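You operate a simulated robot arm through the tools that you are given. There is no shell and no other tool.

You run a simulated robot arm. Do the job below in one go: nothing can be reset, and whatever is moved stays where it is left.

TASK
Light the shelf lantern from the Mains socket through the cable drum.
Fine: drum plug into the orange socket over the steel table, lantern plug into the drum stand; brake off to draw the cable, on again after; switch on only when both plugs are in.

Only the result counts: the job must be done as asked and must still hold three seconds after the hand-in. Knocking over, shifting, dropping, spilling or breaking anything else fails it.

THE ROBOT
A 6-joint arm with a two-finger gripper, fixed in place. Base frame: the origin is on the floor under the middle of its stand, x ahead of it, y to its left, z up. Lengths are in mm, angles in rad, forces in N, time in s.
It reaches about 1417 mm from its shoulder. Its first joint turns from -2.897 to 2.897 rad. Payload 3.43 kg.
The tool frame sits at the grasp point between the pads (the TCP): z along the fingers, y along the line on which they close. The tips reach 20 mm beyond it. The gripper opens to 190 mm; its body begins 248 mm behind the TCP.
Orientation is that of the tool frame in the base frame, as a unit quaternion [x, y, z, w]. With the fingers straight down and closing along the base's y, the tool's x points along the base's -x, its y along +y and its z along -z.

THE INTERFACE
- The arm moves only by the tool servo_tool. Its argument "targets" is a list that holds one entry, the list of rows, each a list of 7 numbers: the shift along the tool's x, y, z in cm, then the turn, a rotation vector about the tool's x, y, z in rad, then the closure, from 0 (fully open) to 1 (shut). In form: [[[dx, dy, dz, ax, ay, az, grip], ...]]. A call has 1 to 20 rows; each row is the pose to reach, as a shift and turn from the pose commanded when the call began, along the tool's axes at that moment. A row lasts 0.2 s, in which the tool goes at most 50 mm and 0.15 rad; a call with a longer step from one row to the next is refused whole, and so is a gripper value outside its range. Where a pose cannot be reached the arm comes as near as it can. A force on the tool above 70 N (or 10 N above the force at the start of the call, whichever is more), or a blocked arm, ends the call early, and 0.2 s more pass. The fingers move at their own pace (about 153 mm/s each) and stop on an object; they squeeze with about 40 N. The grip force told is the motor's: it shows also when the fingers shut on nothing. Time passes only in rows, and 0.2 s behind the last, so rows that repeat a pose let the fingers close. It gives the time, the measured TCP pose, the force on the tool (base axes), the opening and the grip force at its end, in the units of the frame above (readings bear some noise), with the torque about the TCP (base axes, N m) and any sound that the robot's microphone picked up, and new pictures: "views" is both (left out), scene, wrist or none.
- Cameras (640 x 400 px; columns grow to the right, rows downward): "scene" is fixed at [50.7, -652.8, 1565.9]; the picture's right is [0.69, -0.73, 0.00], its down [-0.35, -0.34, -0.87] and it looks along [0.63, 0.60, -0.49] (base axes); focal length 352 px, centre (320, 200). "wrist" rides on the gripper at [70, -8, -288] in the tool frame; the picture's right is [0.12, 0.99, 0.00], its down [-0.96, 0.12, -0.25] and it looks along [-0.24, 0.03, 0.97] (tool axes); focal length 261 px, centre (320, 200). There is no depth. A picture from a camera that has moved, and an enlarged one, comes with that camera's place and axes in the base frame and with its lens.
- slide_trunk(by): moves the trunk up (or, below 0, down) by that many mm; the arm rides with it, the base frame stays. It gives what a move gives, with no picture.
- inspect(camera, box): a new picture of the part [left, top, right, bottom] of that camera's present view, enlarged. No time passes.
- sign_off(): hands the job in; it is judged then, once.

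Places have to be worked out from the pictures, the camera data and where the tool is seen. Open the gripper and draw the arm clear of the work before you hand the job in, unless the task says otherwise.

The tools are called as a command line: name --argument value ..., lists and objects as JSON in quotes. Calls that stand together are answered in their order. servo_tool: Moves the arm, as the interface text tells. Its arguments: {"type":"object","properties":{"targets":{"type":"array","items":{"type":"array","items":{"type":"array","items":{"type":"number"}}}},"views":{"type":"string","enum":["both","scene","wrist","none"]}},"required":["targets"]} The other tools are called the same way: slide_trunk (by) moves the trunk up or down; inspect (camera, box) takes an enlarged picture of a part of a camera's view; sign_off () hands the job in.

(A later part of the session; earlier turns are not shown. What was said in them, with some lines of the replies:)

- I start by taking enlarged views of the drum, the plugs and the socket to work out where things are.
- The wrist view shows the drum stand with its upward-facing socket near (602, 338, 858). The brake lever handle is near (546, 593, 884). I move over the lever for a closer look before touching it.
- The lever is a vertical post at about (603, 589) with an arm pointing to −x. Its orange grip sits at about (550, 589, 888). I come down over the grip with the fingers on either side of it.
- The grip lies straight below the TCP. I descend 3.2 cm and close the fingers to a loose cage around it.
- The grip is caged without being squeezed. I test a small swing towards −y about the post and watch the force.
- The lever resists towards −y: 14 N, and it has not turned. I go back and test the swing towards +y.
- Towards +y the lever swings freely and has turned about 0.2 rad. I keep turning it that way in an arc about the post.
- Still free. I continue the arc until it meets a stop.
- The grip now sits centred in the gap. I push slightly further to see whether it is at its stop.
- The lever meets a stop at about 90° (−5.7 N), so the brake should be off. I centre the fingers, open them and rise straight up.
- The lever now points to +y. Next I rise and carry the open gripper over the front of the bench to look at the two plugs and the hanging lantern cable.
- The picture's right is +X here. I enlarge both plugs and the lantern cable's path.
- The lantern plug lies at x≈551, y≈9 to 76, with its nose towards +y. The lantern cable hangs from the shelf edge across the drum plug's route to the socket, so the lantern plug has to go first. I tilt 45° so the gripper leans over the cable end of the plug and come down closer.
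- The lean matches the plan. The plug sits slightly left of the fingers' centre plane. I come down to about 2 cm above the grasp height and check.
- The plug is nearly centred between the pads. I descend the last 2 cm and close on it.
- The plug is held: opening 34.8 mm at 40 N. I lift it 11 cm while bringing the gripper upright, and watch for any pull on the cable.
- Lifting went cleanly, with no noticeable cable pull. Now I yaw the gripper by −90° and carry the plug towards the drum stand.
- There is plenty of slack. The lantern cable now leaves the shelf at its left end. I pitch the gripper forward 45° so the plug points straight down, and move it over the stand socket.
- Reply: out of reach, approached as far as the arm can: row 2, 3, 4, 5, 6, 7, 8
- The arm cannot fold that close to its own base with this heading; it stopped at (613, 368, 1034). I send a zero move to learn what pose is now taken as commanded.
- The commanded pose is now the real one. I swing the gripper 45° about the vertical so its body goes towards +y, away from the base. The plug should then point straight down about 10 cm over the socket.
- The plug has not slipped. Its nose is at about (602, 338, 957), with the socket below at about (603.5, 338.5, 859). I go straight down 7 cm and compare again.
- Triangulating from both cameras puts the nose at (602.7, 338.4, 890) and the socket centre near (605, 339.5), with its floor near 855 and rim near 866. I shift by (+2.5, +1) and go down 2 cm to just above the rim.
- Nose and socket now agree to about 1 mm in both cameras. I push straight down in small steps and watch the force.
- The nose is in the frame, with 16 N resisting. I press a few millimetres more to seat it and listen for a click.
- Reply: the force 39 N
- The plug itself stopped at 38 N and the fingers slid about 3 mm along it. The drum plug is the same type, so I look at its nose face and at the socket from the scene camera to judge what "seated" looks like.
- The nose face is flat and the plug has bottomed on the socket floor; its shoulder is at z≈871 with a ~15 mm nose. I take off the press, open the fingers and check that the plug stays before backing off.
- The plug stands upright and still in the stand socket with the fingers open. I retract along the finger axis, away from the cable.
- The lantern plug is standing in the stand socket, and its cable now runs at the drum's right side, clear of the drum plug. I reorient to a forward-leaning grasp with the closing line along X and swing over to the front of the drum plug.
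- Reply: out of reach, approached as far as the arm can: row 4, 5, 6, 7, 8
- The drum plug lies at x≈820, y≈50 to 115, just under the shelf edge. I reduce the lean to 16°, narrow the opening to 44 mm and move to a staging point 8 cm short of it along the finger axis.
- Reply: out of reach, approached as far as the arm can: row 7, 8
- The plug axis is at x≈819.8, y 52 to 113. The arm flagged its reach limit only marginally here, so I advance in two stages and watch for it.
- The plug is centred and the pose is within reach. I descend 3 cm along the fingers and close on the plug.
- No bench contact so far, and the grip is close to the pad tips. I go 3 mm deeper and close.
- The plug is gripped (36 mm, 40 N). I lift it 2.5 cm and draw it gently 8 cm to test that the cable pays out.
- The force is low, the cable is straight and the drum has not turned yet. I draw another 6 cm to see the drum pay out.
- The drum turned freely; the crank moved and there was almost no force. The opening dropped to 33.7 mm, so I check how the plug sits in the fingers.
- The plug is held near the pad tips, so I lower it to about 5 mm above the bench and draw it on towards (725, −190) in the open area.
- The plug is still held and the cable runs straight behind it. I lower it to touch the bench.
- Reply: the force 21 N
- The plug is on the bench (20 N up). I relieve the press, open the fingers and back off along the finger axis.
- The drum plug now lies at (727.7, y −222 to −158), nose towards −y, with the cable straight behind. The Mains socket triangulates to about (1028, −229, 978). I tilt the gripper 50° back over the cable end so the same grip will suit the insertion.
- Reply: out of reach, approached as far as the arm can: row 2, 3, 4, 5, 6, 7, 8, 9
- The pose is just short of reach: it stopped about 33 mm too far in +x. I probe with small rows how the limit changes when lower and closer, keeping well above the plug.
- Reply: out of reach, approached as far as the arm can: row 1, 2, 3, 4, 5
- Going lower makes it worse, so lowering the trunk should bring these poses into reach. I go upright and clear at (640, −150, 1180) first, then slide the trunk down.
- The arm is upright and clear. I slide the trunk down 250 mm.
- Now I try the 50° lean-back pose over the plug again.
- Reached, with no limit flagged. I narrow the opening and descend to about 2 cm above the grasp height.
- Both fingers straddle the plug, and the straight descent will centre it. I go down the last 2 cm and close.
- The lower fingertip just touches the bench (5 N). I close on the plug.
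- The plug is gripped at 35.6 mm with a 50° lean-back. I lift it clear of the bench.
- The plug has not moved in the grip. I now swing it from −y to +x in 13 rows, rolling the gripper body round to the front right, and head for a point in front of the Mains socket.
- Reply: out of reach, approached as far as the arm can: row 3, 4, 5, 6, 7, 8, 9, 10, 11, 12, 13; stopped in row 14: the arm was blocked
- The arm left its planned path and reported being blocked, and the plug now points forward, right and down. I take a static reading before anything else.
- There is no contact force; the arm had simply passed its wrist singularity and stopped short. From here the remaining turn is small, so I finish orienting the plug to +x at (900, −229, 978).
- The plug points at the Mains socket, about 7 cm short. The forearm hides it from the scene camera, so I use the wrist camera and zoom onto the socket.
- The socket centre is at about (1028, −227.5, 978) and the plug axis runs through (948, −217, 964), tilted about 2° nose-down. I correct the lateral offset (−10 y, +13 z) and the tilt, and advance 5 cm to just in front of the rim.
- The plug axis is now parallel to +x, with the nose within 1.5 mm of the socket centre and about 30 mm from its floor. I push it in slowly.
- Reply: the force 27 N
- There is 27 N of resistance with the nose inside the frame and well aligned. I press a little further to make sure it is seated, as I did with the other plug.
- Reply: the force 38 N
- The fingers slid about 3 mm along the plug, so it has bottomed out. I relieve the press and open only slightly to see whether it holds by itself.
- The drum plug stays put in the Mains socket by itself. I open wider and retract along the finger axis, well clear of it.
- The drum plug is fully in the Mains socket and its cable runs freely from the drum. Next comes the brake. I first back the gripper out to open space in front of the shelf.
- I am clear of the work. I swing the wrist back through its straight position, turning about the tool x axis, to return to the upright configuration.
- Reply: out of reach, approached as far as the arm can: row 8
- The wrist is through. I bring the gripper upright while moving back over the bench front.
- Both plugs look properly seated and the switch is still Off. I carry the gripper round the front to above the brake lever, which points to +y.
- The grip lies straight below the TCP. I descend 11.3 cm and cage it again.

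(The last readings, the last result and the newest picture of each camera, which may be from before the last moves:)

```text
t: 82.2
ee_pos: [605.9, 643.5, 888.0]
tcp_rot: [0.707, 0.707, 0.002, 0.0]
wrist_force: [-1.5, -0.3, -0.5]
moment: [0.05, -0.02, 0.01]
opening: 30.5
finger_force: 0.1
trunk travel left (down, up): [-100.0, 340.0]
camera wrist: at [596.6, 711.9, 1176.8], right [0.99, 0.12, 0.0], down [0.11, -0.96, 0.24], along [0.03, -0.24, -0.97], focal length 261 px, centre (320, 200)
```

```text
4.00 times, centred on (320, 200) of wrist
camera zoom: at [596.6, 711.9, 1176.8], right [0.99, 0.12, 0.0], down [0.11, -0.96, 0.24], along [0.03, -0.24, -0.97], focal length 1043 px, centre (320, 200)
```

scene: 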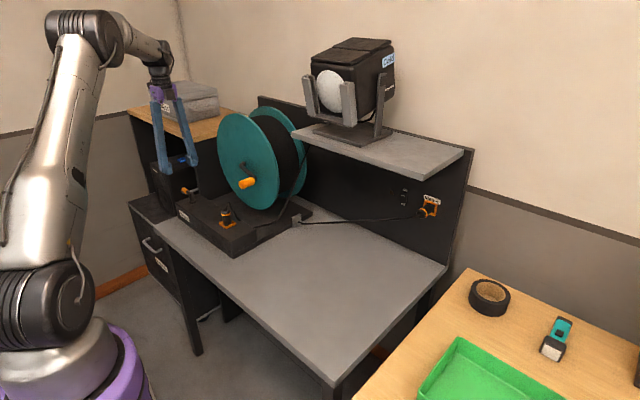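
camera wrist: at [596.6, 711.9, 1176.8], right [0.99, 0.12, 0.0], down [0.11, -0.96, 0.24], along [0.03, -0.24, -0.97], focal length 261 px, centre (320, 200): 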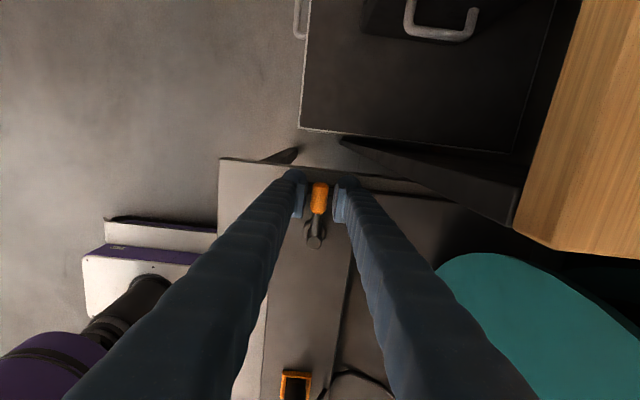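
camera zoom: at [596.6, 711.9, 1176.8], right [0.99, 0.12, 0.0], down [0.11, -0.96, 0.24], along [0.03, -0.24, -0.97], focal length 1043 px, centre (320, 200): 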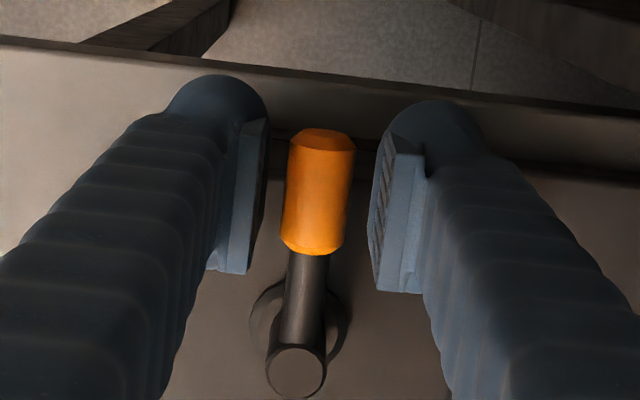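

The grip is caged. I swing the lever back through 90° to its original −x position, slightly past it, to reset the brake against its stop.

servo_tool --targets '[[[-0.06, -0.8, 0, 0, 0, -0.15, 0.84], [-0.24, -1.59, 0, 0, 0, -0.3, 0.84], [-0.53, -2.33, 0, 0, 0, -0.45, 0.84], [-0.94, -3.02, 0, 0, 0, -0.6, 0.84], [-1.44, -3.65, 0, 0, 0, -0.75, 0.84], [-2.03, -4.19, 0, 0, 0, -0.9, 0.84], [-2.69, -4.64, 0, 0, 0, -1.05, 0.84], [-3.42, -4.99, 0, 0, 0, -1.2, 0.84], [-4.18, -5.22, 0, 0, 0, -1.35, 0.84], [-4.98, -5.34, 0, 0, 0, -1.5, 0.84], [-5.78, -5.33, 0, 0, 0, -1.65, 0.84], [-6.41, -5.24, 0, 0, 0, -1.77, 0.84], [-6.41, -5.24, 0, 0, 0, -1.77, 0.84]]]' --views "wrist"

inspect --camera "wrist" --box '[240, 150, 400, 250]'

```text
t: 85.0
ee_pos: [553.3, 579.5, 888.3]
tcp_rot: [-0.1, 0.995, 0.002, 0.002]
wrist_force: [3.3, 15.0, 0.8]
moment: [0.01, -0.03, -0.24]
opening: 38.2
finger_force: 7.0
trunk travel left (down, up): [-100.0, 340.0]
camera wrist: at [484.6, 554.8, 1176.3], right [-0.31, 0.95, 0.0], down [0.92, 0.3, 0.25], along [0.24, 0.08, -0.97], focal length 261 px, centre (320, 200)
```

wrist: 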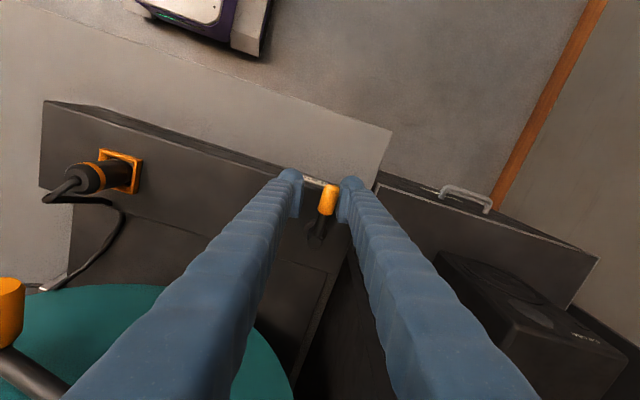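

```text
4.00 times, centred on (320, 200) of wrist
camera zoom: at [484.6, 554.8, 1176.3], right [-0.31, 0.95, 0.0], down [0.92, 0.3, 0.25], along [0.24, 0.08, -0.97], focal length 1043 px, centre (320, 200)
```

zoom: 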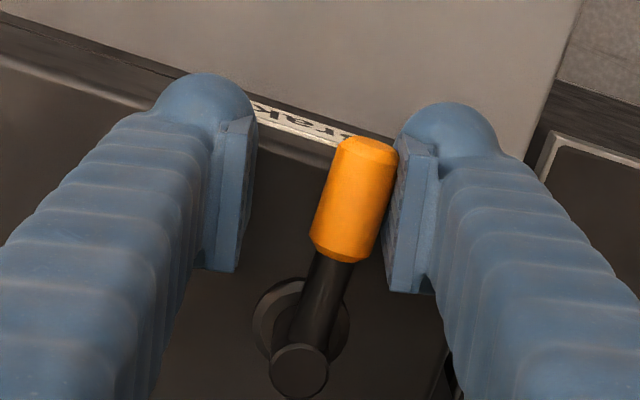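

The lever is back against its original stop (15 N). I unload, open and rise.

servo_tool --targets '[[[0, 0.8, 0, 0, 0, 0, 0.8], [0, 0.9, 0, 0, 0, 0.05, 0.65], [0, 0.9, 0, 0, 0, 0.1, 0.6], [0, 0.9, -3, 0, 0, 0.15, 0.6], [0, 0.9, -7.5, 0, 0, 0.2, 0.6], [0, 0.9, -12, 0, 0, 0.2, 0.6], [0, 0.9, -16, 0, 0, 0.2, 0.6]]]' --views "both"

inspect --camera "wrist" --box '[240, 130, 400, 230]'

inspect --camera "scene" --box '[150, 170, 270, 250]'

```text
t: 86.6
ee_pos: [547.6, 586.6, 1045.8]
tcp_rot: [0.001, 1.0, 0.002, 0.002]
wrist_force: [0.3, -0.3, 0.5]
moment: [-0.06, 0.02, 0.0]
opening: 76.3
finger_force: 0.0
trunk travel left (down, up): [-100.0, 340.0]
camera wrist: at [476.7, 575.7, 1335.2], right [-0.12, 0.99, 0.0], down [0.96, 0.11, 0.25], along [0.25, 0.03, -0.97], focal length 261 px, centre (320, 200)
```

scene: 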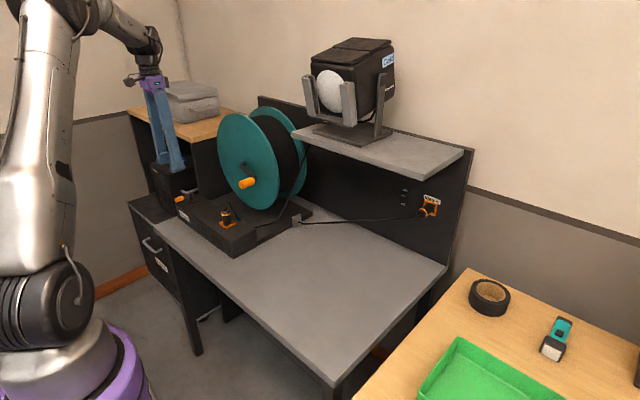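
wrist: 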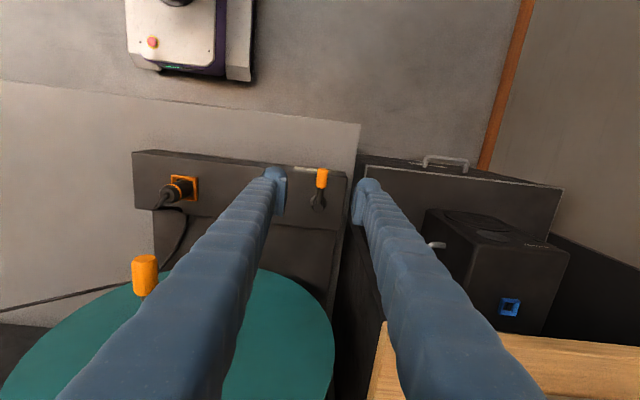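

```text
4.00 times, centred on (320, 180) of wrist
camera zoom: at [476.7, 575.7, 1335.2], right [-0.12, 0.99, 0.0], down [0.96, 0.11, 0.25], along [0.25, 0.03, -0.97], focal length 1043 px, centre (320, 280)
```

zoom: 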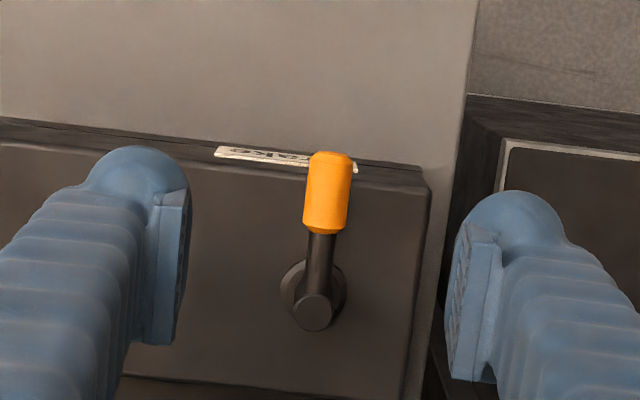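

```text
5.00 times, centred on (210, 210) of scene
camera zoom: at [50.7, -652.8, 1565.9], right [0.69, -0.73, 0.0], down [-0.35, -0.34, -0.87], along [0.63, 0.6, -0.49], focal length 1759 px, centre (870, 150)
```

zoom: 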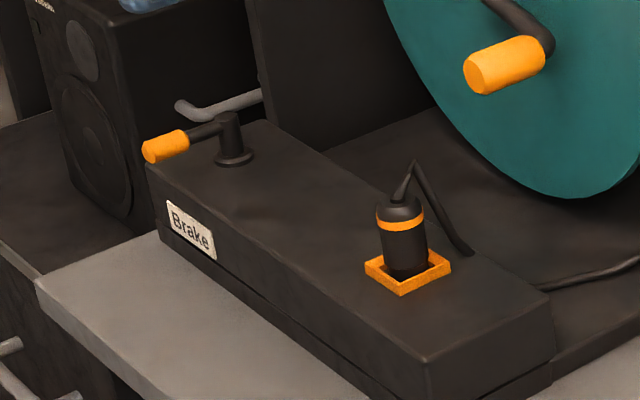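

The brake lever is back on and the lantern plug stands in its socket. Now for the switch: I rise, close the fingers and move upright to the middle of the bench front, then I will pitch forward towards the rocker.

servo_tool --targets '[[[1.0, -1.0, -4.5, 0, 0, 0, 0.7], [1.7, -3.0, -8.9, 0, 0, 0, 0.8], [1.7, -7.8, -9.9, 0, 0, 0, 0.9], [1.7, -12.7, -10.4, 0, 0, 0, 1.0], [1.7, -17.6, -10.4, 0, 0, 0, 1.0], [1.7, -22.5, -10.4, 0, 0, 0, 1.0], [1.7, -27.4, -10.4, 0, 0, 0, 1.0], [1.7, -32.3, -10.4, 0, 0, 0, 1.0], [1.5, -37.2, -10.4, 0, 0, 0, 1.0], [1.0, -42.1, -10.4, 0, 0, 0, 1.0], [0.5, -47.0, -10.4, 0, 0, 0, 1.0], [0, -51.9, -10.4, 0, 0, 0, 1.0], [-0.6, -56.8, -10.4, 0, 0, 0, 1.0], [-1.2, -58.6, -10.4, 0, 0, 0, 1.0]]]' --views "scene"

```text
t: 89.6
ee_pos: [560.5, -2.4, 1149.4]
tcp_rot: [0.0, 1.0, 0.001, 0.003]
wrist_force: [0.6, -0.3, 0.0]
moment: [0.11, -0.01, 0.01]
opening: 0.0
finger_force: 34.4
trunk travel left (down, up): [-100.0, 340.0]
```

scene: 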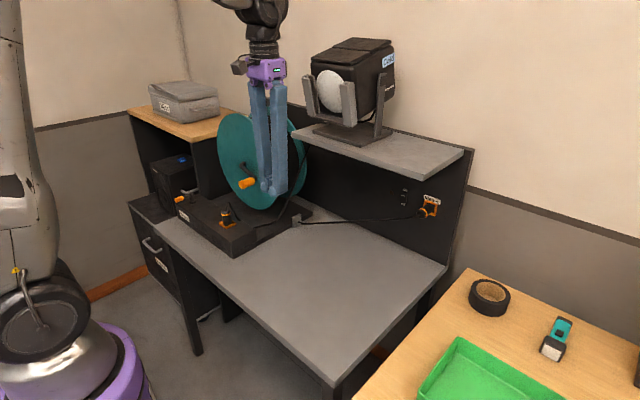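

Now I pitch the closed fingers forward to 18° below horizontal while moving in under the shelf line, in the plane y≈0.

servo_tool --targets '[[[-3.2, 0, 1.4, 0, -0.1257, 0, 1.0], [-6.4, 0, 2.8, 0, -0.2513, 0, 1.0], [-9.6, 0, 4.2, 0, -0.377, 0, 1.0], [-12.8, 0, 5.6, 0, -0.5026, 0, 1.0], [-16.0, 0, 7.0, 0, -0.6283, 0, 1.0], [-19.2, 0, 8.4, 0, -0.754, 0, 1.0], [-22.4, 0, 9.8, 0, -0.8796, 0, 1.0], [-25.6, 0, 11.2, 0, -1.0053, 0, 1.0], [-28.8, 0, 12.6, 0, -1.1309, 0, 1.0], [-32.0, 0, 14.0, 0, -1.2566, 0, 1.0], [-32.0, 0, 14.0, 0, -1.2566, 0, 1.0]]]' --views "both"

```text
t: 92.0
ee_pos: [882.2, 0.4, 1010.7]
tcp_rot: [0.001, 0.808, 0.001, 0.59]
wrist_force: [1.3, 0.2, -1.3]
moment: [0.0, 0.0, -0.01]
opening: 0.1
finger_force: 34.7
trunk travel left (down, up): [-100.0, 340.0]
camera wrist: at [587.1, -9.2, 1033.0], right [-0.04, 0.99, -0.11], down [0.06, 0.11, 0.99], along [1.0, 0.03, -0.06], focal length 261 px, centre (320, 200)
```

scene: 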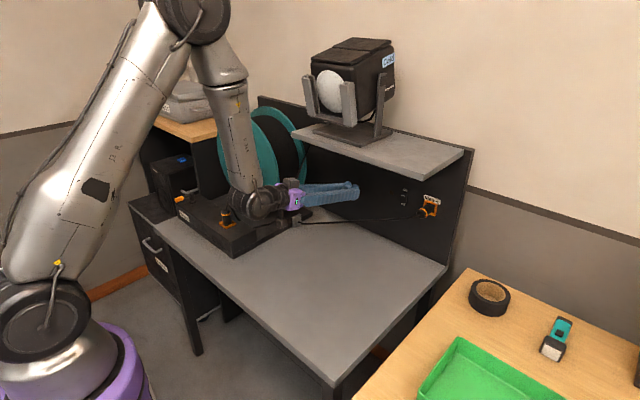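
wrist: 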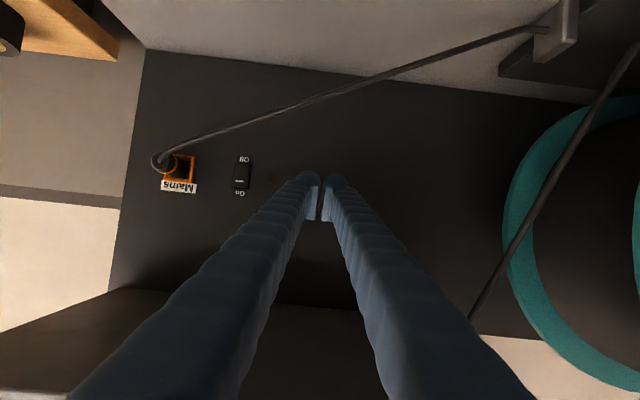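

Everything arrived cleanly. The view is upside-down: image down is +z. I zoom on the rocker to locate its On end.

inspect --camera "wrist" --box '[200, 140, 280, 210]'

inspect --camera "wrist" --box '[270, 160, 370, 240]'

inspect --camera "scene" --box '[340, 160, 450, 230]'

```text
5.71 times, centred on (240, 175) of wrist
camera zoom: at [587.1, -9.2, 1033.0], right [-0.04, 0.99, -0.11], down [0.06, 0.11, 0.99], along [1.0, 0.03, -0.06], focal length 1489 px, centre (777, 343)
```

zoom: 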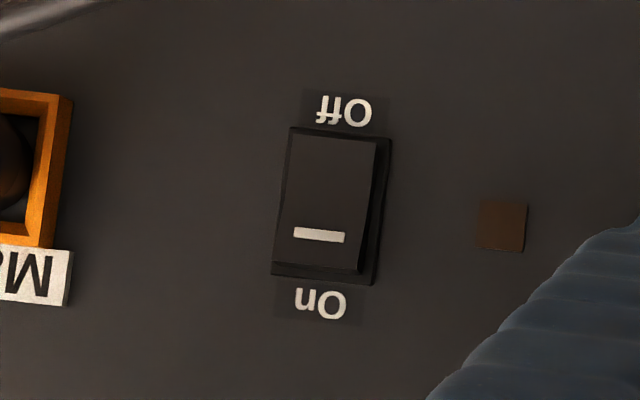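

```text
5.00 times, centred on (320, 200) of wrist
camera zoom: at [587.1, -9.2, 1033.0], right [-0.04, 0.99, -0.11], down [0.06, 0.11, 0.99], along [1.0, 0.03, -0.06], focal length 1303 px, centre (320, 200)
```

zoom: 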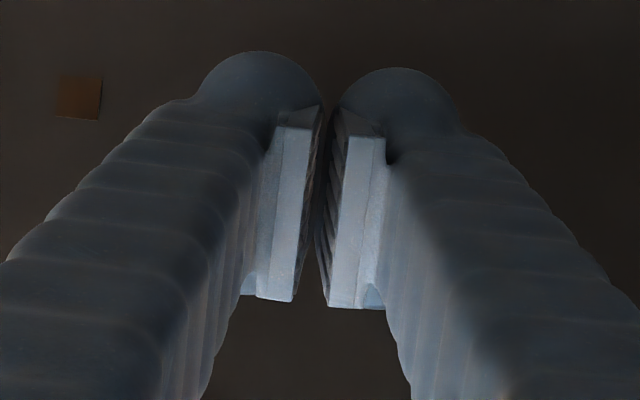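

```text
5.71 times, centred on (395, 195) of scene
camera zoom: at [50.7, -652.8, 1565.9], right [0.69, -0.73, 0.0], down [-0.35, -0.34, -0.87], along [0.63, 0.6, -0.49], focal length 2011 px, centre (-109, 229)
```

zoom: 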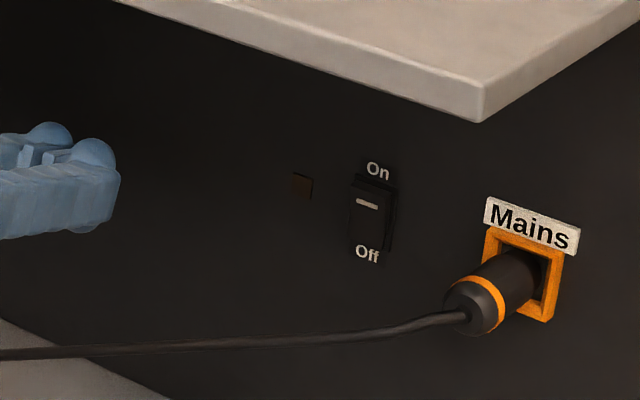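

The rocker spans z≈958 to 998 at y≈−130, and the On half is the upper part. I line up the right-hand fingertip ball with its upper end, stopping 5 cm short.

servo_tool --targets '[[[-0.03, -3.8, 1.5, 0, 0, 0, 1.0], [-0.06, -7.6, 3.5, 0, 0, 0, 1.0], [-0.12, -11.5, 6.27, 0, 0, 0, 1.0], [-0.12, -11.5, 6.27, 0, 0, 0, 1.0]]]' --views "both"

inspect --camera "wrist" --box '[250, 140, 370, 215]'

inspect --camera "scene" --box '[360, 160, 450, 220]'

```text
t: 93.0
ee_pos: [943.6, -115.2, 992.1]
tcp_rot: [0.002, 0.808, 0.001, 0.589]
wrist_force: [-0.3, -0.3, 0.3]
moment: [0.03, -0.01, 0.07]
opening: 0.0
finger_force: 33.8
trunk travel left (down, up): [-100.0, 340.0]
camera wrist: at [647.5, -123.8, 1014.6], right [-0.04, 0.99, -0.11], down [0.06, 0.11, 0.99], along [1.0, 0.03, -0.06], focal length 261 px, centre (320, 200)
```

scene: 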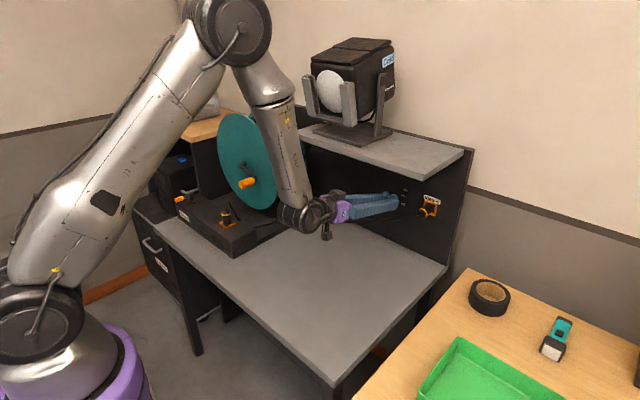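
wrist: 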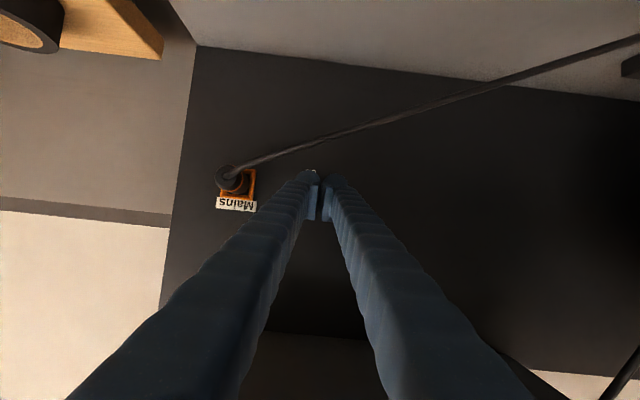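

```text
5.33 times, centred on (310, 178) of wrist
camera zoom: at [647.5, -123.8, 1014.6], right [-0.04, 0.99, -0.11], down [0.06, 0.11, 0.99], along [1.0, 0.03, -0.06], focal length 1390 px, centre (373, 320)
```

zoom: 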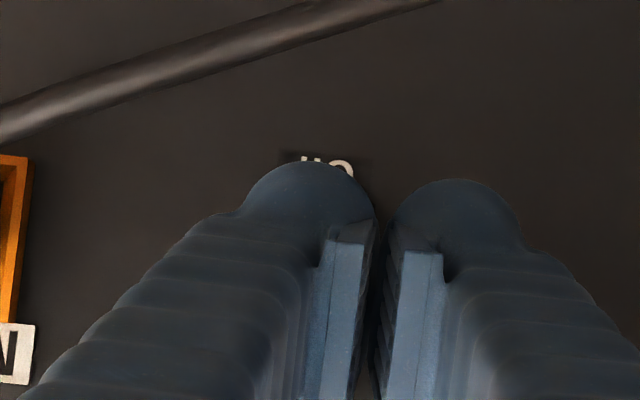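

```text
6.67 times, centred on (405, 190) of scene
camera zoom: at [50.7, -652.8, 1565.9], right [0.69, -0.73, 0.0], down [-0.35, -0.34, -0.87], along [0.63, 0.6, -0.49], focal length 2346 px, centre (-247, 267)
```

zoom: 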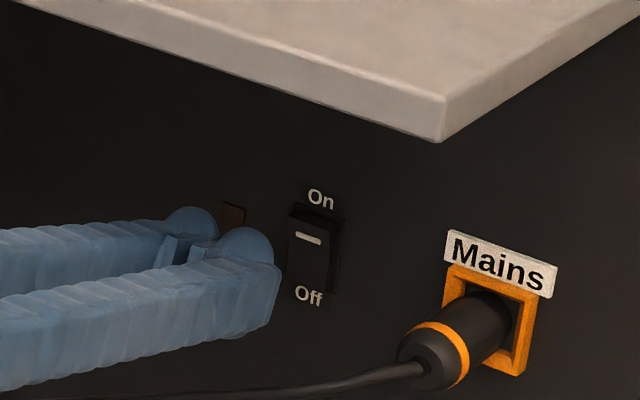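

The fingertip is lined up with the white mark on the rocker's upper half. I advance 3.5 cm and check.

servo_tool --targets '[[[-0.31, 0, 0.95, 0, 0, 0, 1.0], [-0.61, 0, 1.91, 0, 0, 0, 1.0], [-0.92, 0, 2.86, 0, 0, 0, 1.0], [-1.07, 0, 3.34, 0, 0, 0, 1.0]]]' --views "both"

inspect --camera "scene" --box '[370, 170, 434, 210]'

inspect --camera "wrist" --box '[250, 140, 370, 215]'

```text
t: 94.0
ee_pos: [977.2, -115.3, 992.4]
tcp_rot: [0.002, 0.809, 0.001, 0.588]
wrist_force: [-0.2, 0.4, -0.4]
moment: [-0.03, 0.0, -0.02]
opening: 0.0
finger_force: 34.2
trunk travel left (down, up): [-100.0, 340.0]
camera wrist: at [682.3, -124.1, 1014.7], right [-0.04, 0.99, -0.11], down [0.06, 0.11, 0.99], along [1.0, 0.03, -0.06], focal length 261 px, centre (320, 200)
```

scene: 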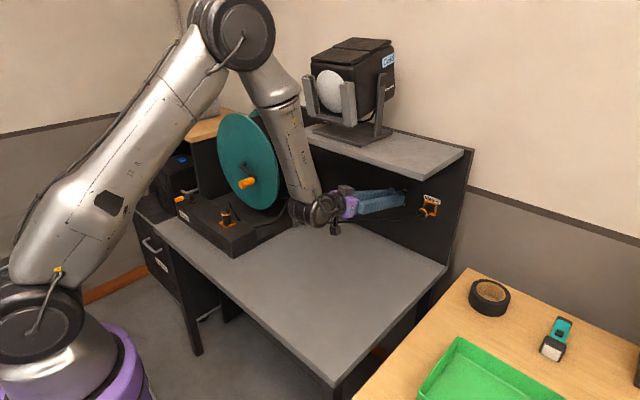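
wrist: 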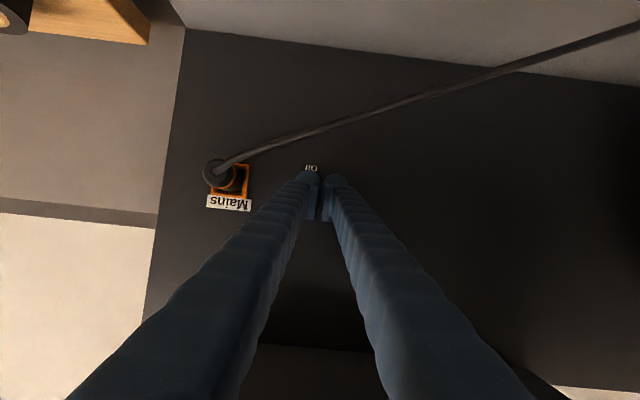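

```text
10.00 times, centred on (402, 190) of scene
camera zoom: at [50.7, -652.8, 1565.9], right [0.69, -0.73, 0.0], down [-0.35, -0.34, -0.87], along [0.63, 0.6, -0.49], focal length 3519 px, centre (-500, 300)
```

zoom: 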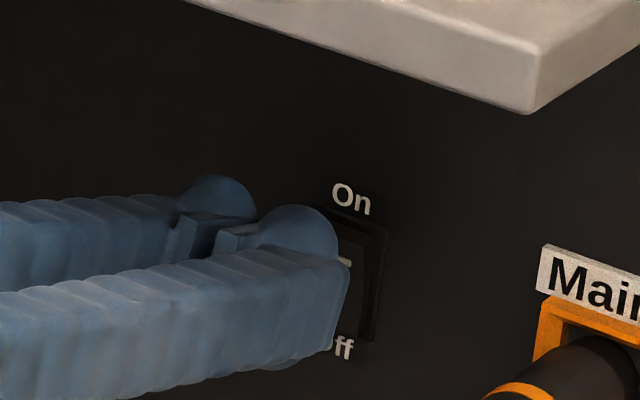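

```text
5.33 times, centred on (310, 178) of wrist
camera zoom: at [682.3, -124.1, 1014.7], right [-0.04, 0.99, -0.11], down [0.06, 0.11, 0.99], along [1.0, 0.03, -0.06], focal length 1390 px, centre (373, 320)
```

zoom: 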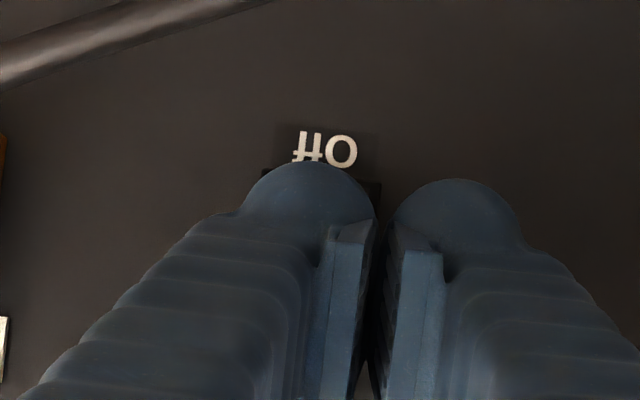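

The fingertip's upper edge leads and is level with the rocker's On end. I advance another 16 mm in small steps and read the force.

servo_tool --targets '[[[-0.15, 0, 0.48, 0, 0, 0, 1.0], [-0.31, 0, 0.95, 0, 0, 0, 1.0], [-0.4, 0, 1.24, 0, 0, 0, 1.0], [-0.49, 0, 1.53, 0, 0, 0, 1.0]]]' --views "both"

inspect --camera "scene" --box '[370, 170, 434, 210]'

```text
t: 95.0
ee_pos: [993.3, -116.4, 993.4]
tcp_rot: [0.002, 0.808, 0.001, 0.589]
wrist_force: [-1.0, -0.1, 1.7]
moment: [-0.05, -0.08, 0.0]
opening: 0.0
finger_force: 34.2
trunk travel left (down, up): [-100.0, 340.0]
camera wrist: at [697.9, -124.7, 1014.6], right [-0.04, 0.99, -0.11], down [0.06, 0.11, 0.99], along [1.0, 0.03, -0.06], focal length 261 px, centre (320, 200)
```

scene: 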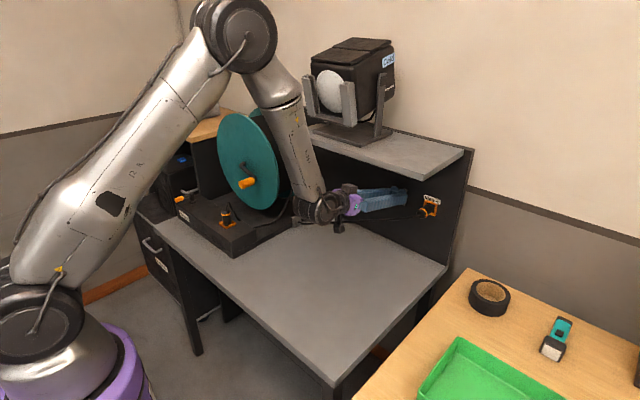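
wrist: 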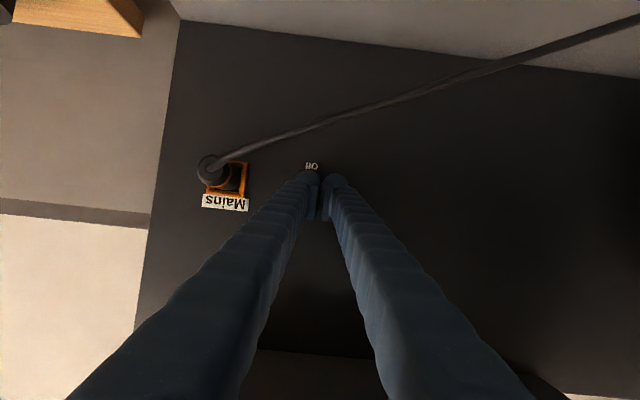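

```text
10.00 times, centred on (402, 190) of scene
camera zoom: at [50.7, -652.8, 1565.9], right [0.69, -0.73, 0.0], down [-0.35, -0.34, -0.87], along [0.63, 0.6, -0.49], focal length 3519 px, centre (-500, 300)
```

zoom: 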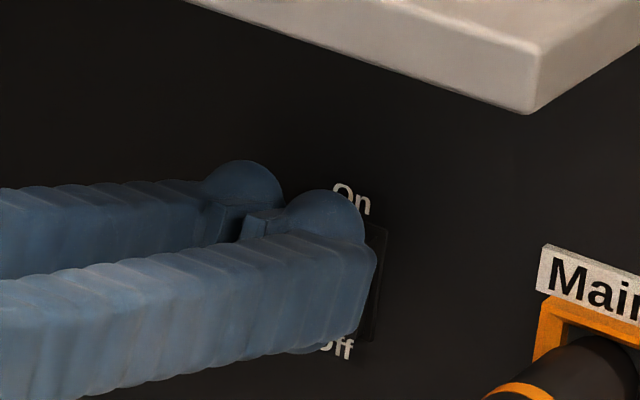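

First contact, about 2 N. I press on 8 mm more.

servo_tool --targets '[[[-0.09, 0, 0.29, 0, 0, 0, 1.0], [-0.18, 0, 0.57, 0, 0, 0, 1.0], [-0.245, 0, 0.76, 0, 0, 0, 1.0], [-0.245, 0, 0.76, 0, 0, 0, 1.0]]]' --views "both"

inspect --camera "scene" --box '[370, 170, 434, 210]'

inspect --camera "scene" --box '[290, 30, 410, 150]'

```text
t: 96.0
ee_pos: [997.2, -115.6, 991.7]
tcp_rot: [0.002, 0.809, 0.001, 0.588]
wrist_force: [-44.2, 2.0, -3.2]
moment: [0.02, -0.2, -0.48]
opening: 0.1
finger_force: 34.7
trunk travel left (down, up): [-100.0, 340.0]
camera wrist: at [702.0, -124.3, 1014.8], right [-0.04, 0.99, -0.11], down [0.06, 0.11, 0.99], along [1.0, 0.03, -0.06], focal length 261 px, centre (320, 200)
```

scene: 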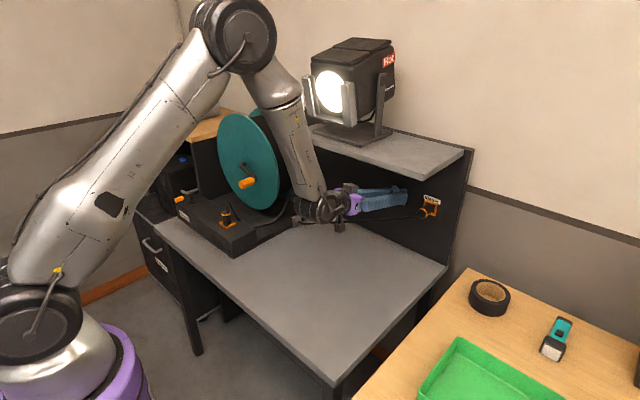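
wrist: 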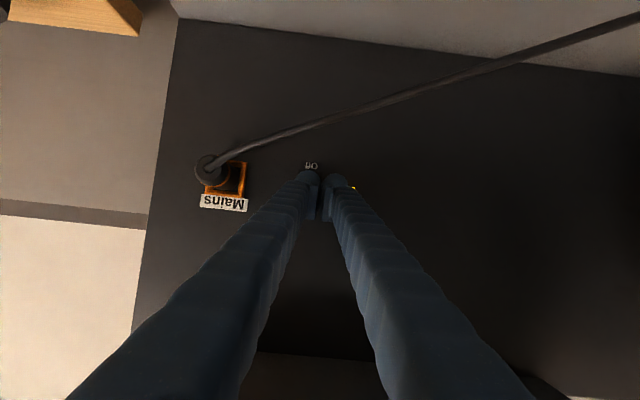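

```text
10.00 times, centred on (402, 190) of scene
camera zoom: at [50.7, -652.8, 1565.9], right [0.69, -0.73, 0.0], down [-0.35, -0.34, -0.87], along [0.63, 0.6, -0.49], focal length 3519 px, centre (-500, 300)
```

zoom: 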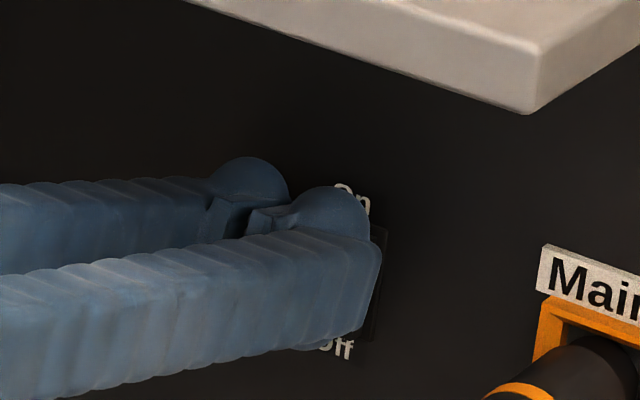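

```text
3.33 times, centred on (350, 90) of scene
camera zoom: at [50.7, -652.8, 1565.9], right [0.69, -0.73, 0.0], down [-0.35, -0.34, -0.87], along [0.63, 0.6, -0.49], focal length 1173 px, centre (220, 567)
```

zoom: 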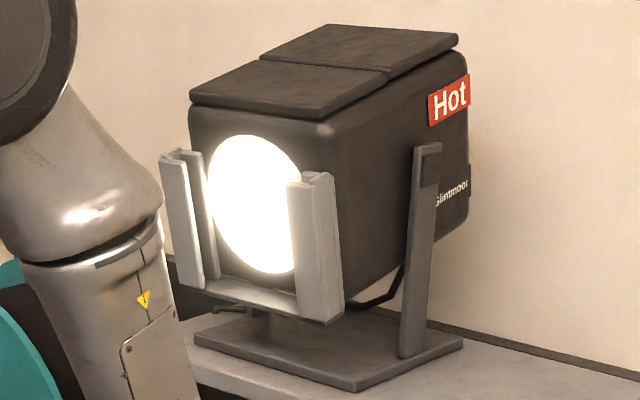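

The lantern is lit; its label now reads Hot and the lens glows. I draw straight back from the rocker.

servo_tool --targets '[[[0.3, 0, -0.95, 0, 0, 0, 1.0], [1.2, 0, -3.8, 0, 0, 0, 1.0], [2.5, 0, -7.8, 0, 0, 0, 1.0], [3.8, 0, -11.8, 0, 0, 0, 1.0]]]' --views "both"

inspect --camera "scene" --box '[360, 160, 450, 220]'

inspect --camera "wrist" --box '[190, 120, 350, 220]'

```text
t: 97.0
ee_pos: [875.6, -116.0, 993.7]
tcp_rot: [0.001, 0.808, 0.001, 0.589]
wrist_force: [0.7, 0.9, 0.5]
moment: [0.02, 0.02, -0.01]
opening: 0.0
finger_force: 34.4
trunk travel left (down, up): [-100.0, 340.0]
camera wrist: at [579.9, -124.2, 1015.5], right [-0.04, 0.99, -0.11], down [0.06, 0.11, 0.99], along [1.0, 0.03, -0.06], focal length 261 px, centre (320, 200)
```

scene: 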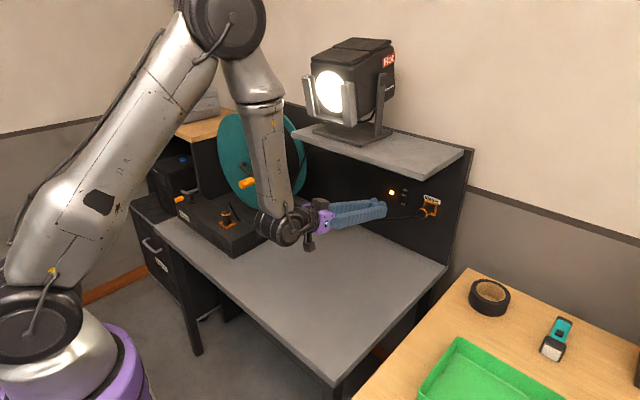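
wrist: 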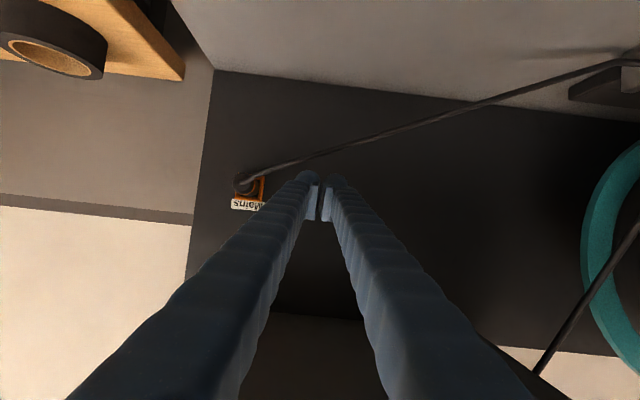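

```text
6.67 times, centred on (405, 190) of scene
camera zoom: at [50.7, -652.8, 1565.9], right [0.69, -0.73, 0.0], down [-0.35, -0.34, -0.87], along [0.63, 0.6, -0.49], focal length 2346 px, centre (-247, 267)
```

zoom: 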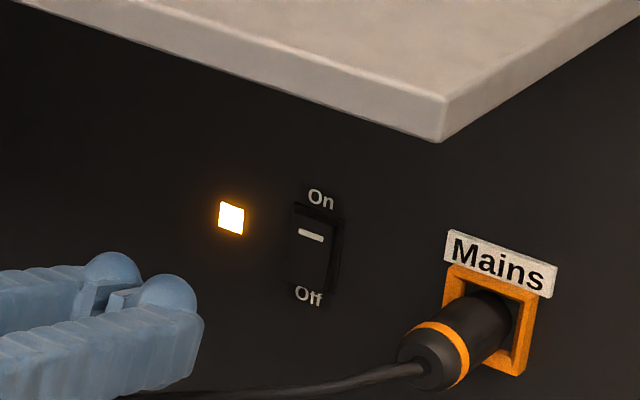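

```text
4.00 times, centred on (270, 170) of wrist
camera zoom: at [579.9, -124.2, 1015.5], right [-0.04, 0.99, -0.11], down [0.06, 0.11, 0.99], along [1.0, 0.03, -0.06], focal length 1043 px, centre (520, 320)
```

zoom: 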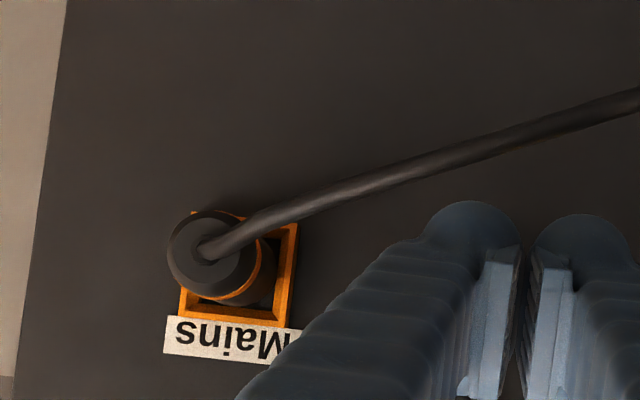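

The rocker is On with its neon lit, and the lantern stays on. I take the arm back the way it came, upright and clear of the bench.

servo_tool --targets '[[[-0.54, 3.8, -0.17, 0, 0, 0, 1.0], [-1.08, 7.6, -0.35, 0, 0, 0, 1.0], [-1.62, 11.4, -0.52, 0, 0, 0, 1.0], [-1.99, 11.4, -3.96, 0, 0.1257, 0, 1.0], [-2.35, 11.4, -7.4, 0, 0.2513, 0, 1.0], [-2.72, 11.4, -10.84, 0, 0.377, 0, 1.0], [-3.09, 11.4, -14.28, 0, 0.5026, 0, 1.0], [-3.46, 11.4, -17.72, 0, 0.6283, 0, 1.0], [-3.82, 11.4, -21.16, 0, 0.754, 0, 1.0], [-4.19, 11.4, -24.6, 0, 0.8796, 0, 1.0], [-4.56, 11.4, -28.04, 0, 1.0053, 0, 1.0], [-4.92, 11.4, -31.48, 0, 1.1309, 0, 1.0], [-5.29, 11.4, -34.92, 0, 1.2566, 0, 1.0], [-5.29, 11.4, -34.92, 0, 1.2566, 0, 0.6], [-5.29, 11.4, -34.92, 0, 1.2566, 0, 0.3]]]' --views "both"

```text
t: 100.2
ee_pos: [561.8, -0.1, 1151.9]
tcp_rot: [0.001, 1.0, 0.001, 0.002]
wrist_force: [-0.2, 0.0, -0.3]
moment: [-0.02, -0.01, -0.03]
opening: 133.2
finger_force: 0.0
trunk travel left (down, up): [-100.0, 340.0]
camera wrist: at [490.5, -11.5, 1439.3], right [-0.12, 0.99, 0.0], down [0.96, 0.11, 0.25], along [0.25, 0.03, -0.97], focal length 261 px, centre (320, 200)
```

scene: 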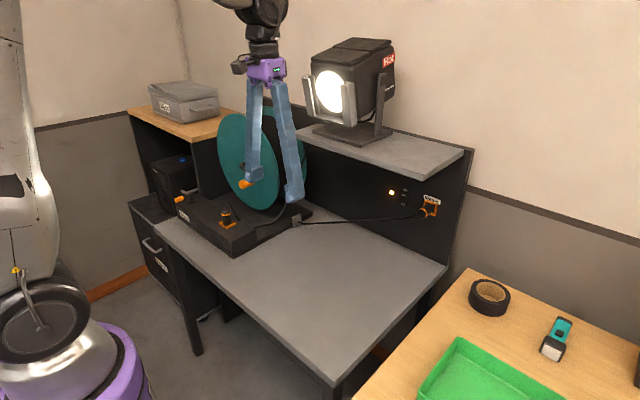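
wrist: 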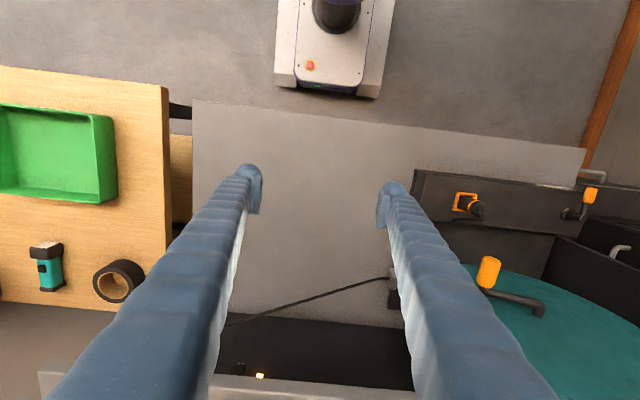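

Everything looks right. I open fully, draw up and back a little more, and do a final check of lever, plugs and lantern.

servo_tool --targets '[[[3, 0, -3, 0, 0, 0, 0.1], [6, 0, -6, 0, 0, 0, 0.0], [9, 0, -9, 0, 0, 0, 0.0], [9, 0, -9, 0, 0, 0, 0.0]]]' --views "both"

inspect --camera "scene" --box '[150, 170, 270, 245]'

inspect --camera "scene" --box '[290, 30, 450, 230]'

```text
t: 101.2
ee_pos: [471.6, -0.6, 1241.1]
tcp_rot: [0.001, 1.0, 0.002, 0.002]
wrist_force: [-0.5, -0.4, 0.2]
moment: [0.0, -0.07, -0.01]
opening: 190.2
finger_force: 0.1
trunk travel left (down, up): [-100.0, 340.0]
camera wrist: at [400.2, -10.8, 1528.2], right [-0.12, 0.99, 0.0], down [0.96, 0.11, 0.25], along [0.25, 0.03, -0.97], focal length 261 px, centre (320, 200)
```

scene: 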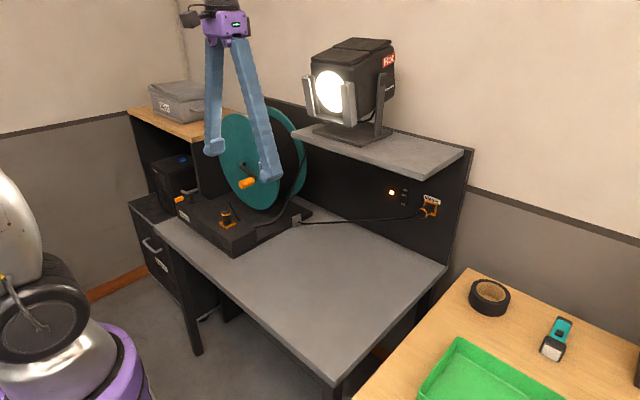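
wrist: 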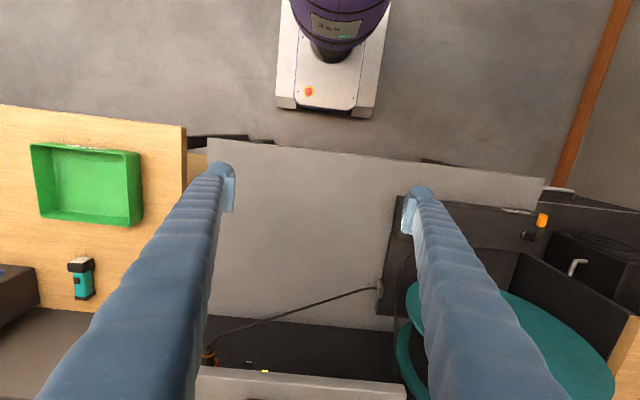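

```text
5.33 times, centred on (210, 208) of scene
camera zoom: at [50.7, -652.8, 1565.9], right [0.69, -0.73, 0.0], down [-0.35, -0.34, -0.87], along [0.63, 0.6, -0.49], focal length 1877 px, centre (907, 160)
```

zoom: 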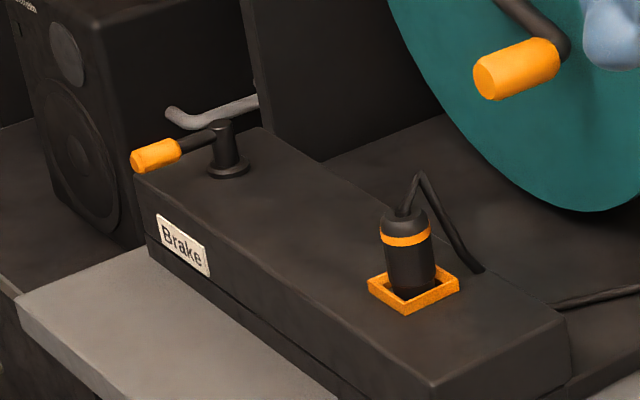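

```text
2.00 times, centred on (370, 130) of scene
camera zoom: at [50.7, -652.8, 1565.9], right [0.69, -0.73, 0.0], down [-0.35, -0.34, -0.87], along [0.63, 0.6, -0.49], focal length 704 px, centre (220, 340)
```

zoom: 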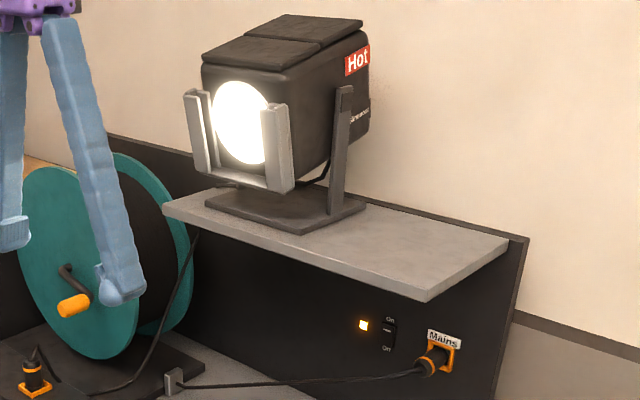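

The lantern glows, the neon is lit and the rocker is On. Both plugs are seated, the brake lever is back at its original stop, and nothing else looks displaced. The gripper is open and clear, so I hand in.

sign_off

```text
The job is handed in.
```

The shelf lantern is lit from the Mains socket through the cable drum, and I have handed the job in. I don't have the verdict.

The final pictures showed:

- **Drum plug:** it sits in the orange Mains socket over the steel table and held by itself when released. Its cable was drawn with the brake off.
- **Lantern plug:** it stands in the drum stand socket and held by itself when released.
- **Brake:** the lever is back against the stop where it began. The lever has no on/off marks. I took that starting position as "on" because the drum ran free with the lever swung the other way.
- **Switch:** I pressed it on only after both plugs were in and the brake was back on. The neon by the switch is lit and the lantern's label changed from "Cold" to "Hot".

Neither socket gave a click. I judged each plug seated because it stopped moving under about 38 N of push.

On the way, the arm could not reach some poses. I laid the drum plug down once on the bench to grip it again, and I lowered the trunk by 250 mm, where I left it. Nothing else on the bench, the shelf or the side table looks moved. The gripper is open and clear of the work.
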